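You operate a simulated robot arm through the tools that you are given. There is no shell and no other tool. Be economical: measure what you need, move in short steps, check, and stop when the job is done.

The job below is to be done with a simulated robot arm. You get a single attempt, and the scene is never put back.

Task
Take the green breather and put it on top of the orange bump stop on the top of the pallet stack.
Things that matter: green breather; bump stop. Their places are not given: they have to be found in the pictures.

It is judged by the outcome, as a careful person would: the job done as asked, and still so three seconds after it is handed in. It fails if anything else is knocked over, pushed out of place, dropped, spilled or broken.

Robot
A 7-joint arm with a two-finger parallel gripper, fixed in place. Base frame: the origin is at the foot of the arm, x ahead of it, y to its left, z up; the work surface is at about z = 0. Readings come in m, degrees, newtons and seconds.
With the tool pointing down near the work surface it reaches from about 0.22 to 0.58 m from the base axis. Its first joint turns from -66.0 to 66.0 degrees. Payload 2.5 kg.
Tool frame: the origin (TCP) lies between the finger pads and is the grasp point; the fingertips stand 0.023 m ahead of it; z points along the fingers, y is the line along which they close. The gripper opens to 0.094 m. The fingers are 0.038 m wide and 0.01 m thick; the gripper's body (0.054 by 0.096 m) begins 0.039 m behind the TCP.
Orientation is told as [roll, pitch, yaw] about the base's x, y, z axes, in that order, counted from this pose: with the fingers straight down and closing along the base's y, the tool's x points along the base's -x, its y along +y and its z along -z.

Tools
- The arm moves only by the tool apply_moves. Its argument "rows" is a list of rows, each a list of 7 numbers: the gripper command, from -1 (shut) to 1 (fully open), values between in proportion, then the shift along the tool's x, y, z in m, then the turn, a rotation vector about the tool's x, y, z in degrees. In form: [[fingers, x, y, z, wx, wy, wz], ...]. A call has 1 to 12 rows; each row shifts and turns the commanded pose from where the row before left it, along the tool's axes as they then stand. Rows are played at 5 a second. More than 0.05 m and 8.6 degrees between two rows, or a gripper value outside its range, and nothing of the call is played. Where a pose cannot be reached the arm comes as near as it can. A force on the tool above 40 N (or 10 N above the force at the start of the call, whichever is more), or a blocked arm, ends the call early, and 0.2 s more pass. The fingers move at their own pace (about 0.108 m/s each) and stop on an object; they squeeze with about 23 N. The grip force told is the motor's: it shows also when the fingers shut on nothing. Time passes only in rows, and 0.2 s behind the last, so rows that do not move let the fingers close. It gives the time, the measured TCP pose, the force on the tool (base axes), the opening and the grip force at its end, in the units of the frame above (readings bear some noise).
- Cameras (640 x 400 px; columns grow to the right, rows downward): "scene" is fixed at [0.1165, -0.4015, 0.5528]; the picture's right is [0.86, -0.51, 0.00], its down [-0.25, -0.42, -0.87] and it looks along [0.45, 0.75, -0.49] (base axes); focal length 343 px, centre (320, 200). "wrist" rides on the gripper at [0.086, 0.016, -0.074] in the tool frame; the picture's right is [-0.18, 0.98, 0.00], its down [-0.58, -0.11, -0.81] and it looks along [-0.79, -0.15, 0.59] (tool axes); focal length 243 px, centre (320, 200).
- get_image(camera): a new picture of that camera. No time passes.
- probe_pixels(camera, pixels): for up to 12 pixels [column, row] of the newest picture of that camera ("zoom" is the newest enlarged one), the place [x, y, z] in the base frame of the surface seen there, good to about 0.002 m. No time passes.
- inspect(camera, box): a new picture of the part [left, top, right, bottom] of that camera's present view, enlarged. No time passes.
- hand_in(): hands the job in; it is judged then, once.

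Keep the steps short. Do not move on a guess: measure, check each grasp and each placing, and mend mistakes. In all there are 60 turns and 26 pictures (those below and enlarged ones count). Leave the gripper open and the arm clear of the work at the hand-in unless told otherwise, and finish with a single line.

The tools are called after "Emit:" as a command line: name --pt "numbers of a row" for each row, then --argument value for the rest, lists and objects as JSON in quotes. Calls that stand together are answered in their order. apply_moves: Moves the arm, as the interface text tells. Its arguments: {"type":"object","properties":{"rows":{"type":"array"}},"required":["rows"]} The other tools are called the same way: get_image (camera) takes a picture; probe_pixels (camera, pixels) gives the place of the surface under pixels of a picture; inspect (camera, box) takes an enlarged picture of a part of a camera's view; hand_in () hands the job in.

At the start:

```text
clock: 0.0
tool_pos: [0.3669, 0.2102, 0.3388]
ee_rot: [0.0, 0.0, 0.1]
force: [0.3, -0.8, -0.3]
finger_gap: 0.094
grasp_force: 0.1
```

scene: 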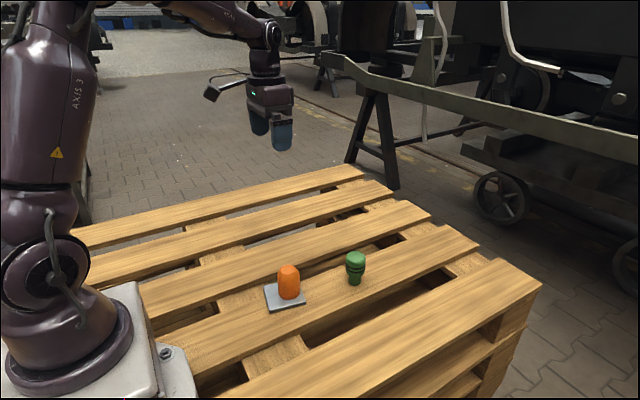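
wrist: 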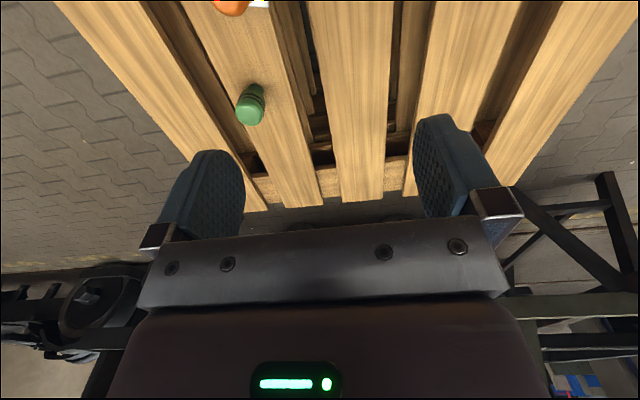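

I see the green breather near scene pixel (355,268) and the orange bump stop near (289,282). I'll take an enlarged view of both to measure them.

Emit:
inspect --camera "scene" --box '[250, 230, 394, 320]'

```text
4.44 times, centred on (322, 275) of scene
```

zoom: 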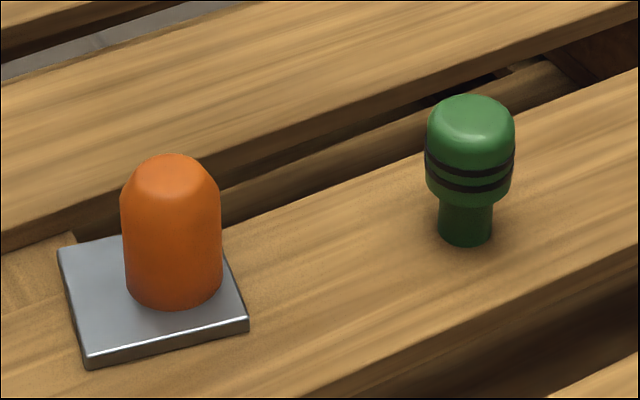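

The breather has a wide head on a narrow stem. The bump stop has a tapered top. I'll probe the tops, sides and feet of both.

Emit:
probe_pixels --camera "zoom" --pixels '[[470, 98], [470, 112], [470, 130], [430, 170], [511, 170], [470, 180], [466, 241], [441, 225], [490, 225], [530, 260]]'

Emit:
probe_pixels --camera "zoom" --pixels '[[170, 157], [170, 165], [170, 175], [170, 185], [170, 195], [170, 210], [145, 175], [196, 175], [124, 230], [219, 230], [172, 300], [100, 300]]'

```text
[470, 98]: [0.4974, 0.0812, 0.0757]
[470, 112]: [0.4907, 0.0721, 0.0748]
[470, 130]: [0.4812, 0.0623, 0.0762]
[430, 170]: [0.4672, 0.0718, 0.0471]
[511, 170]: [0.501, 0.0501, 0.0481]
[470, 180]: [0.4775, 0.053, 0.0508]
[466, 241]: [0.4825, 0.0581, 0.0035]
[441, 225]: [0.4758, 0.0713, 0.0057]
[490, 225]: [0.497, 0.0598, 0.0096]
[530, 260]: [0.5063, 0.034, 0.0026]
```

```text
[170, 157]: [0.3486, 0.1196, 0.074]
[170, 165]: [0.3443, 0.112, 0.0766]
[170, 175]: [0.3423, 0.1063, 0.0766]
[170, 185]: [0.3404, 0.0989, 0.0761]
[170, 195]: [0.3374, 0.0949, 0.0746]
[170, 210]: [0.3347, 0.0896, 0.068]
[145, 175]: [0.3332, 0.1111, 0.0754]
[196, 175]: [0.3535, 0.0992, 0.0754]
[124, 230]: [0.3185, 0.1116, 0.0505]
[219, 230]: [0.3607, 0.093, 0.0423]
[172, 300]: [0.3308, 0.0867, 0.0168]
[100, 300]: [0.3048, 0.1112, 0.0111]
```

Measured:
- **Breather:** axis near (0.490, 0.068), top z 0.076, head about 0.04 wide.
- **Bump stop:** axis near (0.341, 0.106), top z 0.0765.

I'll move above the breather at z of about 0.20 and check.

Emit:
apply_moves --pt "1 -0.0246 -0.0284 0.0278 0 0 0" --pt "1 -0.0246 -0.0284 0.0278 0 0 0" --pt "1 -0.0246 -0.0284 0.0278 0 0 0" --pt "1 -0.0246 -0.0284 0.0278 0 0 0" --pt "1 -0.0246 -0.0284 0.0278 0 0 0" --pt "1 0 0 0 0 0 0"

Emit:
get_image --camera "wrist"

```text
clock: 1.4
tool_pos: [0.4912, 0.0666, 0.199]
ee_rot: [-0.1, 0.1, 0.0]
force: [0.1, -0.3, 0.9]
finger_gap: 0.0939
grasp_force: 0.1
```

```text
22 pictures are left
```

wrist: 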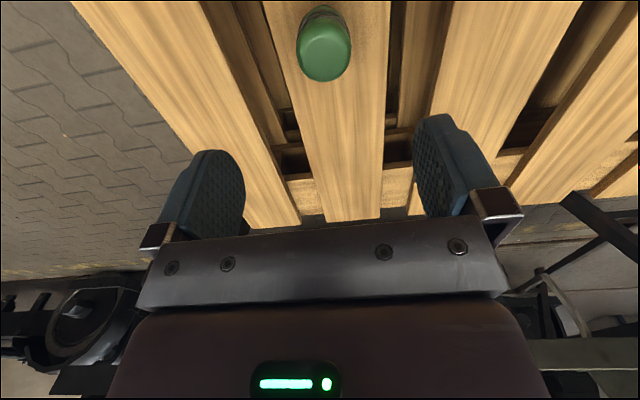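

The breather's top is at about (324,55), between the fingers. I'll probe its top edges from here to refine the axis.

Emit:
probe_pixels --camera "wrist" --pixels '[[324, 54], [302, 52], [347, 52], [325, 28], [325, 77], [324, 40], [324, 66], [310, 52], [339, 52]]'

```text
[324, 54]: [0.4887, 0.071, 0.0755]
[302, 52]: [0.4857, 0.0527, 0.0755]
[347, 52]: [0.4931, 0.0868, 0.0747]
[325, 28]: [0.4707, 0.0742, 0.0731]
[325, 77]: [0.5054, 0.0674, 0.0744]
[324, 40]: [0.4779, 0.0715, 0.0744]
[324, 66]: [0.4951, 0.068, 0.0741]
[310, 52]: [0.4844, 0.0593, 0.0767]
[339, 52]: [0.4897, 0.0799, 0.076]
```

The refined axis is (0.489, 0.069). I'll go straight down to z 0.052 with the fingers open.

Emit:
apply_moves --pt "1 0.002 0.0024 0.03 0 0 0" --pt "1 0 0 0.03 0 0 0" --pt "1 0 0 0.03 0 0 0" --pt "1 0 0 0.03 0 0 0" --pt "1 0 0 0.027 0 0 0" --pt "1 0 0 0 0 0 0"

Emit:
inspect --camera "scene" --box '[250, 190, 442, 310]'

```text
clock: 2.8
tool_pos: [0.4876, 0.07, 0.0514]
ee_rot: [0.0, 0.0, 0.0]
force: [0.9, 0.1, -1.1]
finger_gap: 0.094
grasp_force: 0.1
```

```text
3.33 times, centred on (346, 250) of scene
```

zoom: 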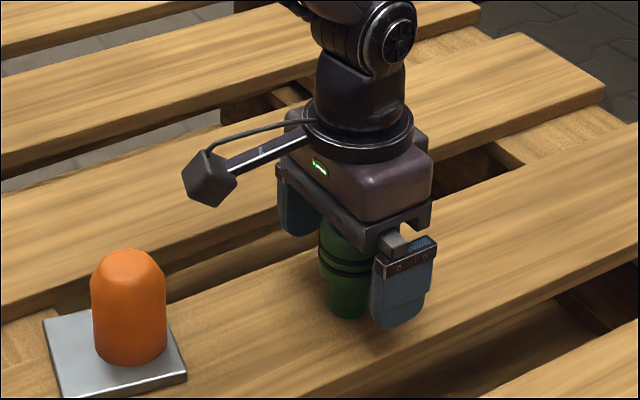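

The breather stands between the fingers and nothing is touching. I'll shut the fingers and let them settle.

Emit:
apply_moves --pt "-1 0 0 0 0 0 0" --pt "-1 0 0 0 0 0 0" --pt "-1 0 0 0 0 0 0" --pt "-1 0 0 0 0 0 0" --pt "-1 0 0 0 0 0 0"

```text
clock: 4.0
tool_pos: [0.4873, 0.0698, 0.0517]
ee_rot: [0.0, 0.0, 0.0]
force: [-0.1, -0.2, 0.9]
finger_gap: 0.0429
grasp_force: 22.8
```

The grip holds at a 0.043 opening and 23 N. I'll lift straight up by 0.12 and look.

Emit:
apply_moves --pt "-1 0 0 -0.02 0 0 0" --pt "-1 0 0 -0.03 0 0 0" --pt "-1 0 0 -0.035 0 0 0" --pt "-1 0 0 -0.035 0 0 0" --pt "-1 0 0 0 0 0 0"

Emit:
inspect --camera "scene" --box '[250, 170, 442, 290]'

```text
clock: 5.2
tool_pos: [0.4865, 0.07, 0.1714]
ee_rot: [0.1, 0.0, 0.0]
force: [-1.2, 0.0, -1.4]
finger_gap: 0.0427
grasp_force: 23.0
```

```text
3.33 times, centred on (346, 230) of scene
```

zoom: 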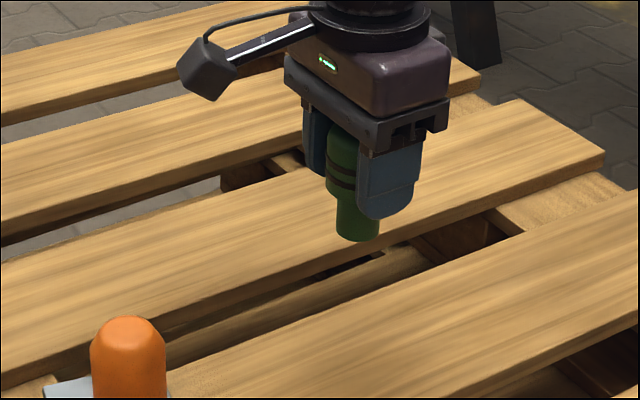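

The breather is held upright and clear. Next I'll go to a spot beside the bump stop, about (0.31, 0.165, 0.22), so the wrist camera can see its top without the held part in the way.

Emit:
apply_moves --pt "-1 0.035 0.019 -0.01 0 0 0" --pt "-1 0.035 0.019 -0.01 0 0 0" --pt "-1 0.035 0.019 -0.01 0 0 0" --pt "-1 0.035 0.019 -0.01 0 0 0" --pt "-1 0.035 0.019 -0.01 0 0 0" --pt "-1 0 0 0 0 0 0"

Emit:
get_image --camera "wrist"

Emit:
inspect --camera "scene" --box '[250, 245, 346, 305]'

```text
clock: 6.6
tool_pos: [0.3137, 0.165, 0.2225]
ee_rot: [0.0, -0.1, 0.0]
force: [0.1, -0.2, -1.3]
finger_gap: 0.0427
grasp_force: 23.3
```

```text
19 pictures are left
```

wrist: 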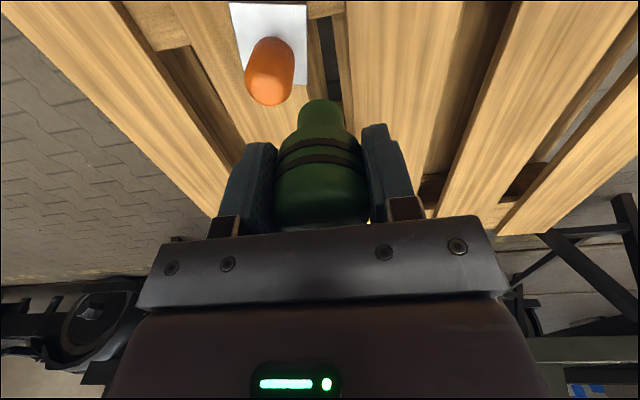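

```text
6.67 times, centred on (298, 275) of scene
```

zoom: 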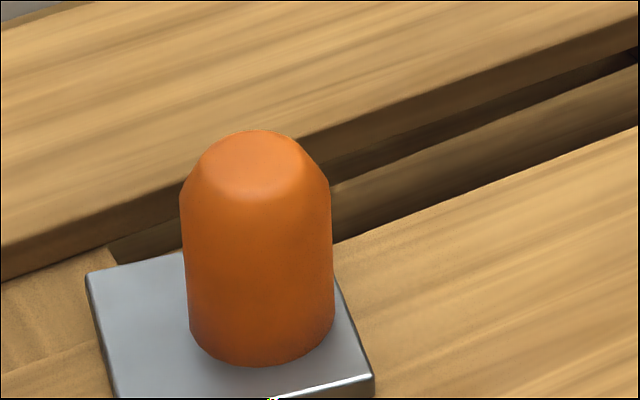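

The bump stop shows in both views. I'll probe across its top and sides in each.

Emit:
probe_pixels --camera "wrist" --pixels '[[269, 87], [258, 87], [280, 87], [269, 78], [269, 96], [269, 102], [250, 75], [290, 75], [252, 87], [286, 87], [269, 72], [321, 102]]'

Emit:
probe_pixels --camera "zoom" --pixels '[[258, 133], [258, 145], [258, 165], [258, 180], [258, 195], [258, 205], [220, 160], [295, 160], [210, 165], [305, 165], [262, 250], [262, 300]]'

```text
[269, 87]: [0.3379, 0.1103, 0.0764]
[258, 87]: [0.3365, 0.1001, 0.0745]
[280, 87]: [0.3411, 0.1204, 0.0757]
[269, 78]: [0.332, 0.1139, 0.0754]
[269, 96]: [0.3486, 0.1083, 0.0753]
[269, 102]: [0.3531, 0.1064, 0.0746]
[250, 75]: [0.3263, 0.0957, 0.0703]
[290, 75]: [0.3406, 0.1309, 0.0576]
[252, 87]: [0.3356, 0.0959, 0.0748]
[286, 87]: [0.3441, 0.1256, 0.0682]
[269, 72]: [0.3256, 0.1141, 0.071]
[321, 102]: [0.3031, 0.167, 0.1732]
```

```text
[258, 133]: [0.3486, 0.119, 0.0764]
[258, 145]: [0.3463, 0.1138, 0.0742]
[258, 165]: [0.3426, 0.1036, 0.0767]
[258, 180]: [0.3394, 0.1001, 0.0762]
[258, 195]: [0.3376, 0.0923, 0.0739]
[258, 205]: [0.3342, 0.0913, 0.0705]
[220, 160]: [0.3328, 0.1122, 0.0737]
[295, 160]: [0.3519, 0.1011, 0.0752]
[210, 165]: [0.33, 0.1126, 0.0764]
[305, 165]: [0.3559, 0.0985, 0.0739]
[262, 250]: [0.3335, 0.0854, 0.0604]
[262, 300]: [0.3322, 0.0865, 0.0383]
```

The bump stop's top is a flat disk about 0.026 across. It is centred at (0.342, 0.107) with z about 0.0763. The stem bottom sits about 0.051 below the TCP, with its axis about 0.0015 ahead of the TCP in x. I'll hover above at TCP (0.3405, 0.107, 0.155) and check alignment.

Emit:
apply_moves --pt "-1 -0.0134 -0.029 0 0 0 0" --pt "-1 -0.0134 -0.029 0 0 0 0" --pt "-1 0 0 0.035 0 0 0" --pt "-1 0 0 0.0325 0 0 0" --pt "-1 0 0 0 0 0 0" --pt "-1 0 0 0 0 0 0"

Emit:
inspect --camera "scene" --box '[240, 215, 352, 285]'

Emit:
inspect --camera "wrist" --box '[240, 0, 400, 100]'

```text
clock: 8.0
tool_pos: [0.3408, 0.1065, 0.1539]
ee_rot: [0.0, 0.0, 0.1]
force: [0.5, 0.1, -0.6]
finger_gap: 0.0427
grasp_force: 22.5
```

```text
5.71 times, centred on (296, 250) of scene
```

zoom: 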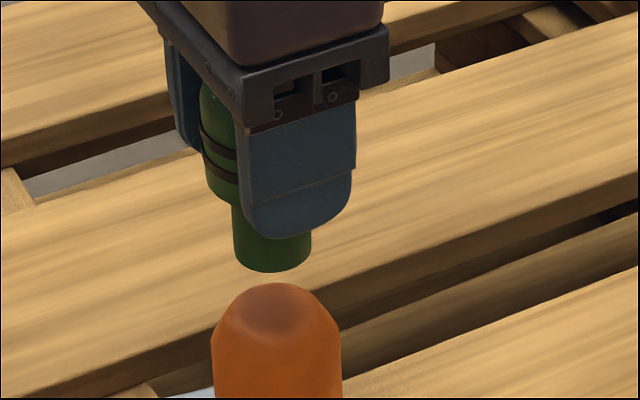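

```text
4.00 times, centred on (320, 50) of wrist
```

zoom: 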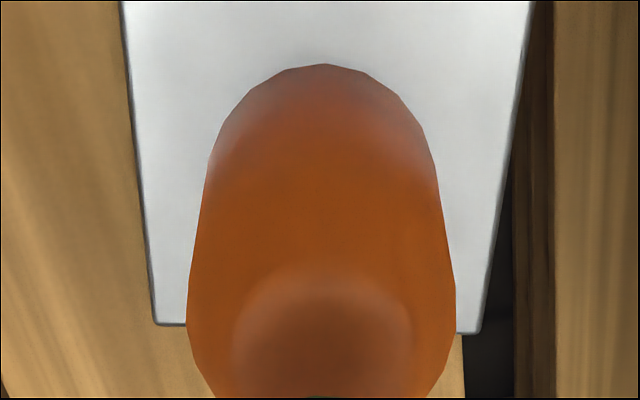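

The stem at column 272 and the bump at 277 agree once perspective is counted. I'll probe the stem's front in a scene view to check the depth direction.

Emit:
inspect --camera "scene" --box '[240, 215, 352, 285]'

Emit:
probe_pixels --camera "zoom" --pixels '[[272, 255], [272, 262], [272, 268], [237, 250], [308, 250], [277, 380], [277, 395], [277, 310], [277, 300], [216, 380], [337, 380]]'

```text
5.71 times, centred on (296, 250) of scene
```

zoom: 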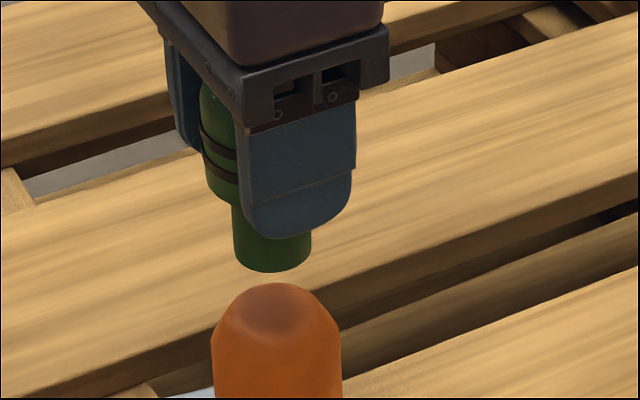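

```text
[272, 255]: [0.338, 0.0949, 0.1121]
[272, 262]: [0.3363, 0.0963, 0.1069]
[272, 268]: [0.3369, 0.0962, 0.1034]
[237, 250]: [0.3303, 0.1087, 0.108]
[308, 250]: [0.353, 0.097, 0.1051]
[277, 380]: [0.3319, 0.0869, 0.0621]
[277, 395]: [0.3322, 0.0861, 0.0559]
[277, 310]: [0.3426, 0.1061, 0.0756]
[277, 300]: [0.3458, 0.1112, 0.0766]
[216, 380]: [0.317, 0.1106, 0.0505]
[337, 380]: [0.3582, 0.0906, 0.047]
```

The stem axis is at (0.342, 0.107) and the bump axis at (0.341, 0.107), so they are aligned within a millimetre. The gap is about 0.026. I'll lower 0.023 first, then use fine steps.

Emit:
apply_moves --pt "-1 0 0 0.01 0 0 0" --pt "-1 0 0 0.008 0 0 0" --pt "-1 0 0 0.005 0 0 0" --pt "-1 0 0 0 0 0 0" --pt "-1 0 0 0 0 0 0"

Emit:
inspect --camera "scene" --box '[264, 240, 328, 280]'

```text
clock: 9.2
tool_pos: [0.3401, 0.1071, 0.131]
ee_rot: [-0.1, -0.1, 0.0]
force: [-0.2, -0.8, -1.7]
finger_gap: 0.0427
grasp_force: 22.9
```

```text
10.00 times, centred on (296, 260) of scene
```

zoom: 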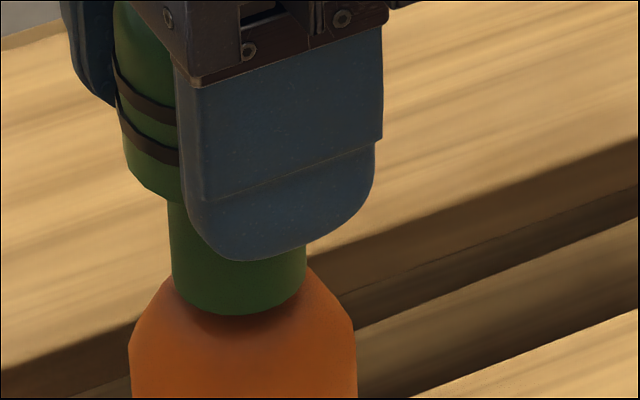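

It is almost touching (a few mm) and centred. I'll lower 1 mm at a time and watch the force.

Emit:
apply_moves --pt "-1 0 0 0.001 0 0 0" --pt "-1 0 0 0.001 0 0 0" --pt "-1 0 0 0.0005 0 0 0" --pt "-1 0 0 0 0 0 0"

```text
clock: 10.2
tool_pos: [0.3383, 0.1079, 0.1282]
ee_rot: [-0.1, 0.0, 0.0]
force: [-0.3, -0.3, -1.8]
finger_gap: 0.0428
grasp_force: 22.7
```

No contact force yet. I'll go another 1 mm.

Emit:
apply_moves --pt "-1 0 0 0.0005 0 0 0" --pt "-1 0 0 0.0005 0 0 0" --pt "-1 0 0 0 0 0 0"

Emit:
inspect --camera "scene" --box '[264, 240, 328, 280]'

```text
clock: 11.0
tool_pos: [0.3389, 0.1063, 0.129]
ee_rot: [0.0, 0.0, 0.1]
force: [0.5, 0.3, -0.9]
finger_gap: 0.0424
grasp_force: 23.0
```

```text
10.00 times, centred on (296, 260) of scene
```

zoom: 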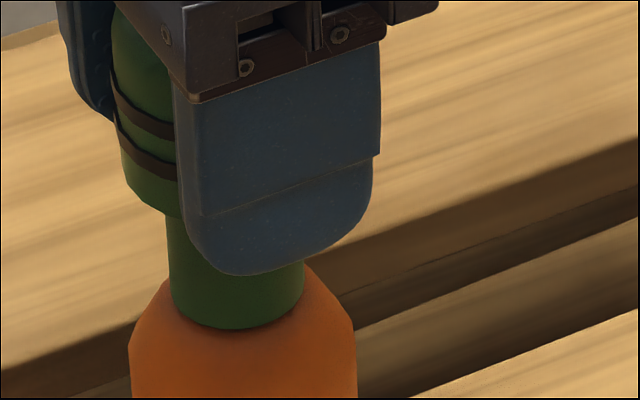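

The pose readings vary by about 1 mm, so I'll measure the gap by probing the stem and the bump top beside it.

Emit:
probe_pixels --camera "zoom" --pixels '[[237, 300], [237, 315], [237, 325], [237, 333], [237, 340], [237, 350], [237, 395], [175, 300], [300, 300], [160, 300], [315, 300], [200, 310]]'

```text
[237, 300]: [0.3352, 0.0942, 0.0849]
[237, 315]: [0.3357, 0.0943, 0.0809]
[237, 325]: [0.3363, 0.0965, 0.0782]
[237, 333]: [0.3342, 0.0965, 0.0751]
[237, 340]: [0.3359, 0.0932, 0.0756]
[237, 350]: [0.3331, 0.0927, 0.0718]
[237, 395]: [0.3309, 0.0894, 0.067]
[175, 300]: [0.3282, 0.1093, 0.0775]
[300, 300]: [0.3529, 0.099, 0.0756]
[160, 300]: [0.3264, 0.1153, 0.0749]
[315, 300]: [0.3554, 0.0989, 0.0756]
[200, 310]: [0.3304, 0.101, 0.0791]
```

About 1 mm of gap remains, and the stem is about 1 mm short in x. I'll nudge it +1 mm in x and lower in 0.5 mm steps.

Emit:
apply_moves --pt "-1 -0.001 0 0 0 0 0" --pt "-1 0 0 0.0005 0 0 0" --pt "-1 0 0 0.0005 0 0 0" --pt "-1 0 0 0 0 0 0"

```text
clock: 12.0
tool_pos: [0.3402, 0.1071, 0.1277]
ee_rot: [0.1, 0.0, 0.1]
force: [-0.7, 0.2, 0.1]
finger_gap: 0.0426
grasp_force: 23.1
```

Still no clear contact force. I'll lower another 0.5 mm twice.

Emit:
apply_moves --pt "-1 0 0 0.0005 0 0 0" --pt "-1 0 0 0 0 0 0"

Emit:
apply_moves --pt "-1 0 0 0.0005 0 0 0" --pt "-1 0 0 0 0 0 0"

```text
clock: 12.6
tool_pos: [0.3406, 0.107, 0.1265]
ee_rot: [0.0, 0.0, -0.1]
force: [0.3, -0.9, -0.7]
finger_gap: 0.0424
grasp_force: 23.0
```

```text
clock: 13.2
tool_pos: [0.3411, 0.107, 0.1272]
ee_rot: [0.0, 0.0, 0.0]
force: [-3.5, -0.7, 11.3]
finger_gap: 0.0426
grasp_force: 23.1
```

The force is now 11 N upward, so it is in contact. I'll ease back 0.3 mm, then open the fingers in stages.

Emit:
apply_moves --pt "-1 0 0 -0.0003 0 0 0" --pt "-1 0 0 0 0 0 0" --pt "-0.05 0 0 0 0 0 0" --pt "0.1 0 0 0 0 0 0" --pt "0.4 0 0 0 0 0 0" --pt "1 0 0 0 0 0 0" --pt "1 0 0 0 0 0 0" --pt "1 0 0 0 0 0 0"

Emit:
inspect --camera "scene" --box '[240, 220, 352, 290]'

```text
clock: 15.0
tool_pos: [0.3397, 0.1063, 0.1273]
ee_rot: [0.0, 0.1, 0.0]
force: [-0.4, 0.6, -0.8]
finger_gap: 0.0941
grasp_force: 0.0
```

```text
5.71 times, centred on (296, 255) of scene
```

zoom: 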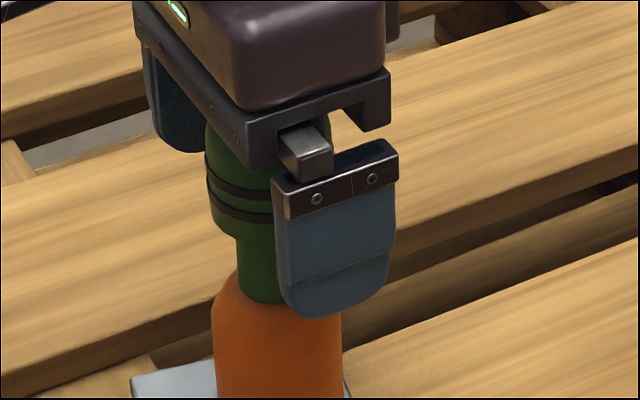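

The fingers are open and the breather stands upright on the bump stop. I'll rise straight up and look.

Emit:
apply_moves --pt "1 0 0 -0.015 0 0 0" --pt "1 0 0 -0.03 0 0 0" --pt "1 0 0 -0.04 0 0 0" --pt "1 0 0 -0.04 0 0 0" --pt "1 0 0 -0.03 0 0 0" --pt "1 0 0 0 0 0 0"

Emit:
get_image --camera "scene"

Emit:
inspect --camera "scene" --box '[224, 215, 352, 315]'

```text
clock: 16.4
tool_pos: [0.3409, 0.1073, 0.2828]
ee_rot: [0.0, 0.0, 0.0]
force: [-0.6, -0.4, 1.1]
finger_gap: 0.0939
grasp_force: 0.1
```

```text
11 pictures are left
```

scene: 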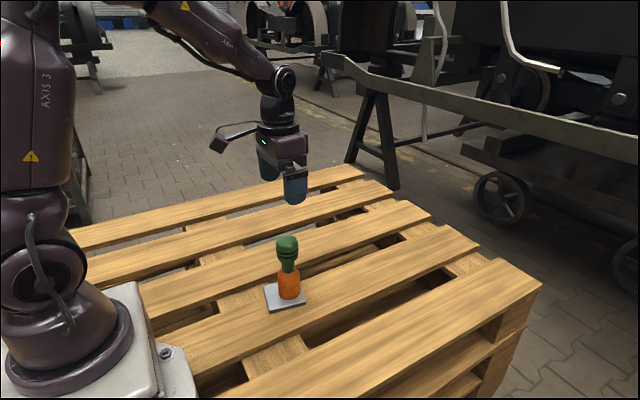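

```text
4.00 times, centred on (288, 265) of scene
```

zoom: 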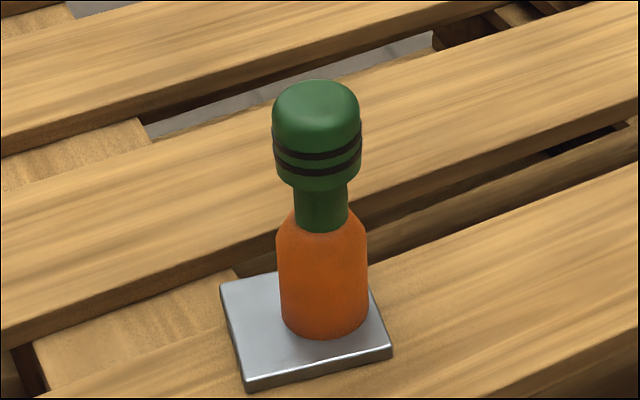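

The breather stands upright and centred on the bump stop. The plate has not moved, and the arm is clear with the gripper open. I'll hand in now.

Emit:
hand_in

```text
The job is handed in.
```

The green breather is standing upright on top of the orange bump stop, with the gripper open, the arm clear, and nothing else moved.
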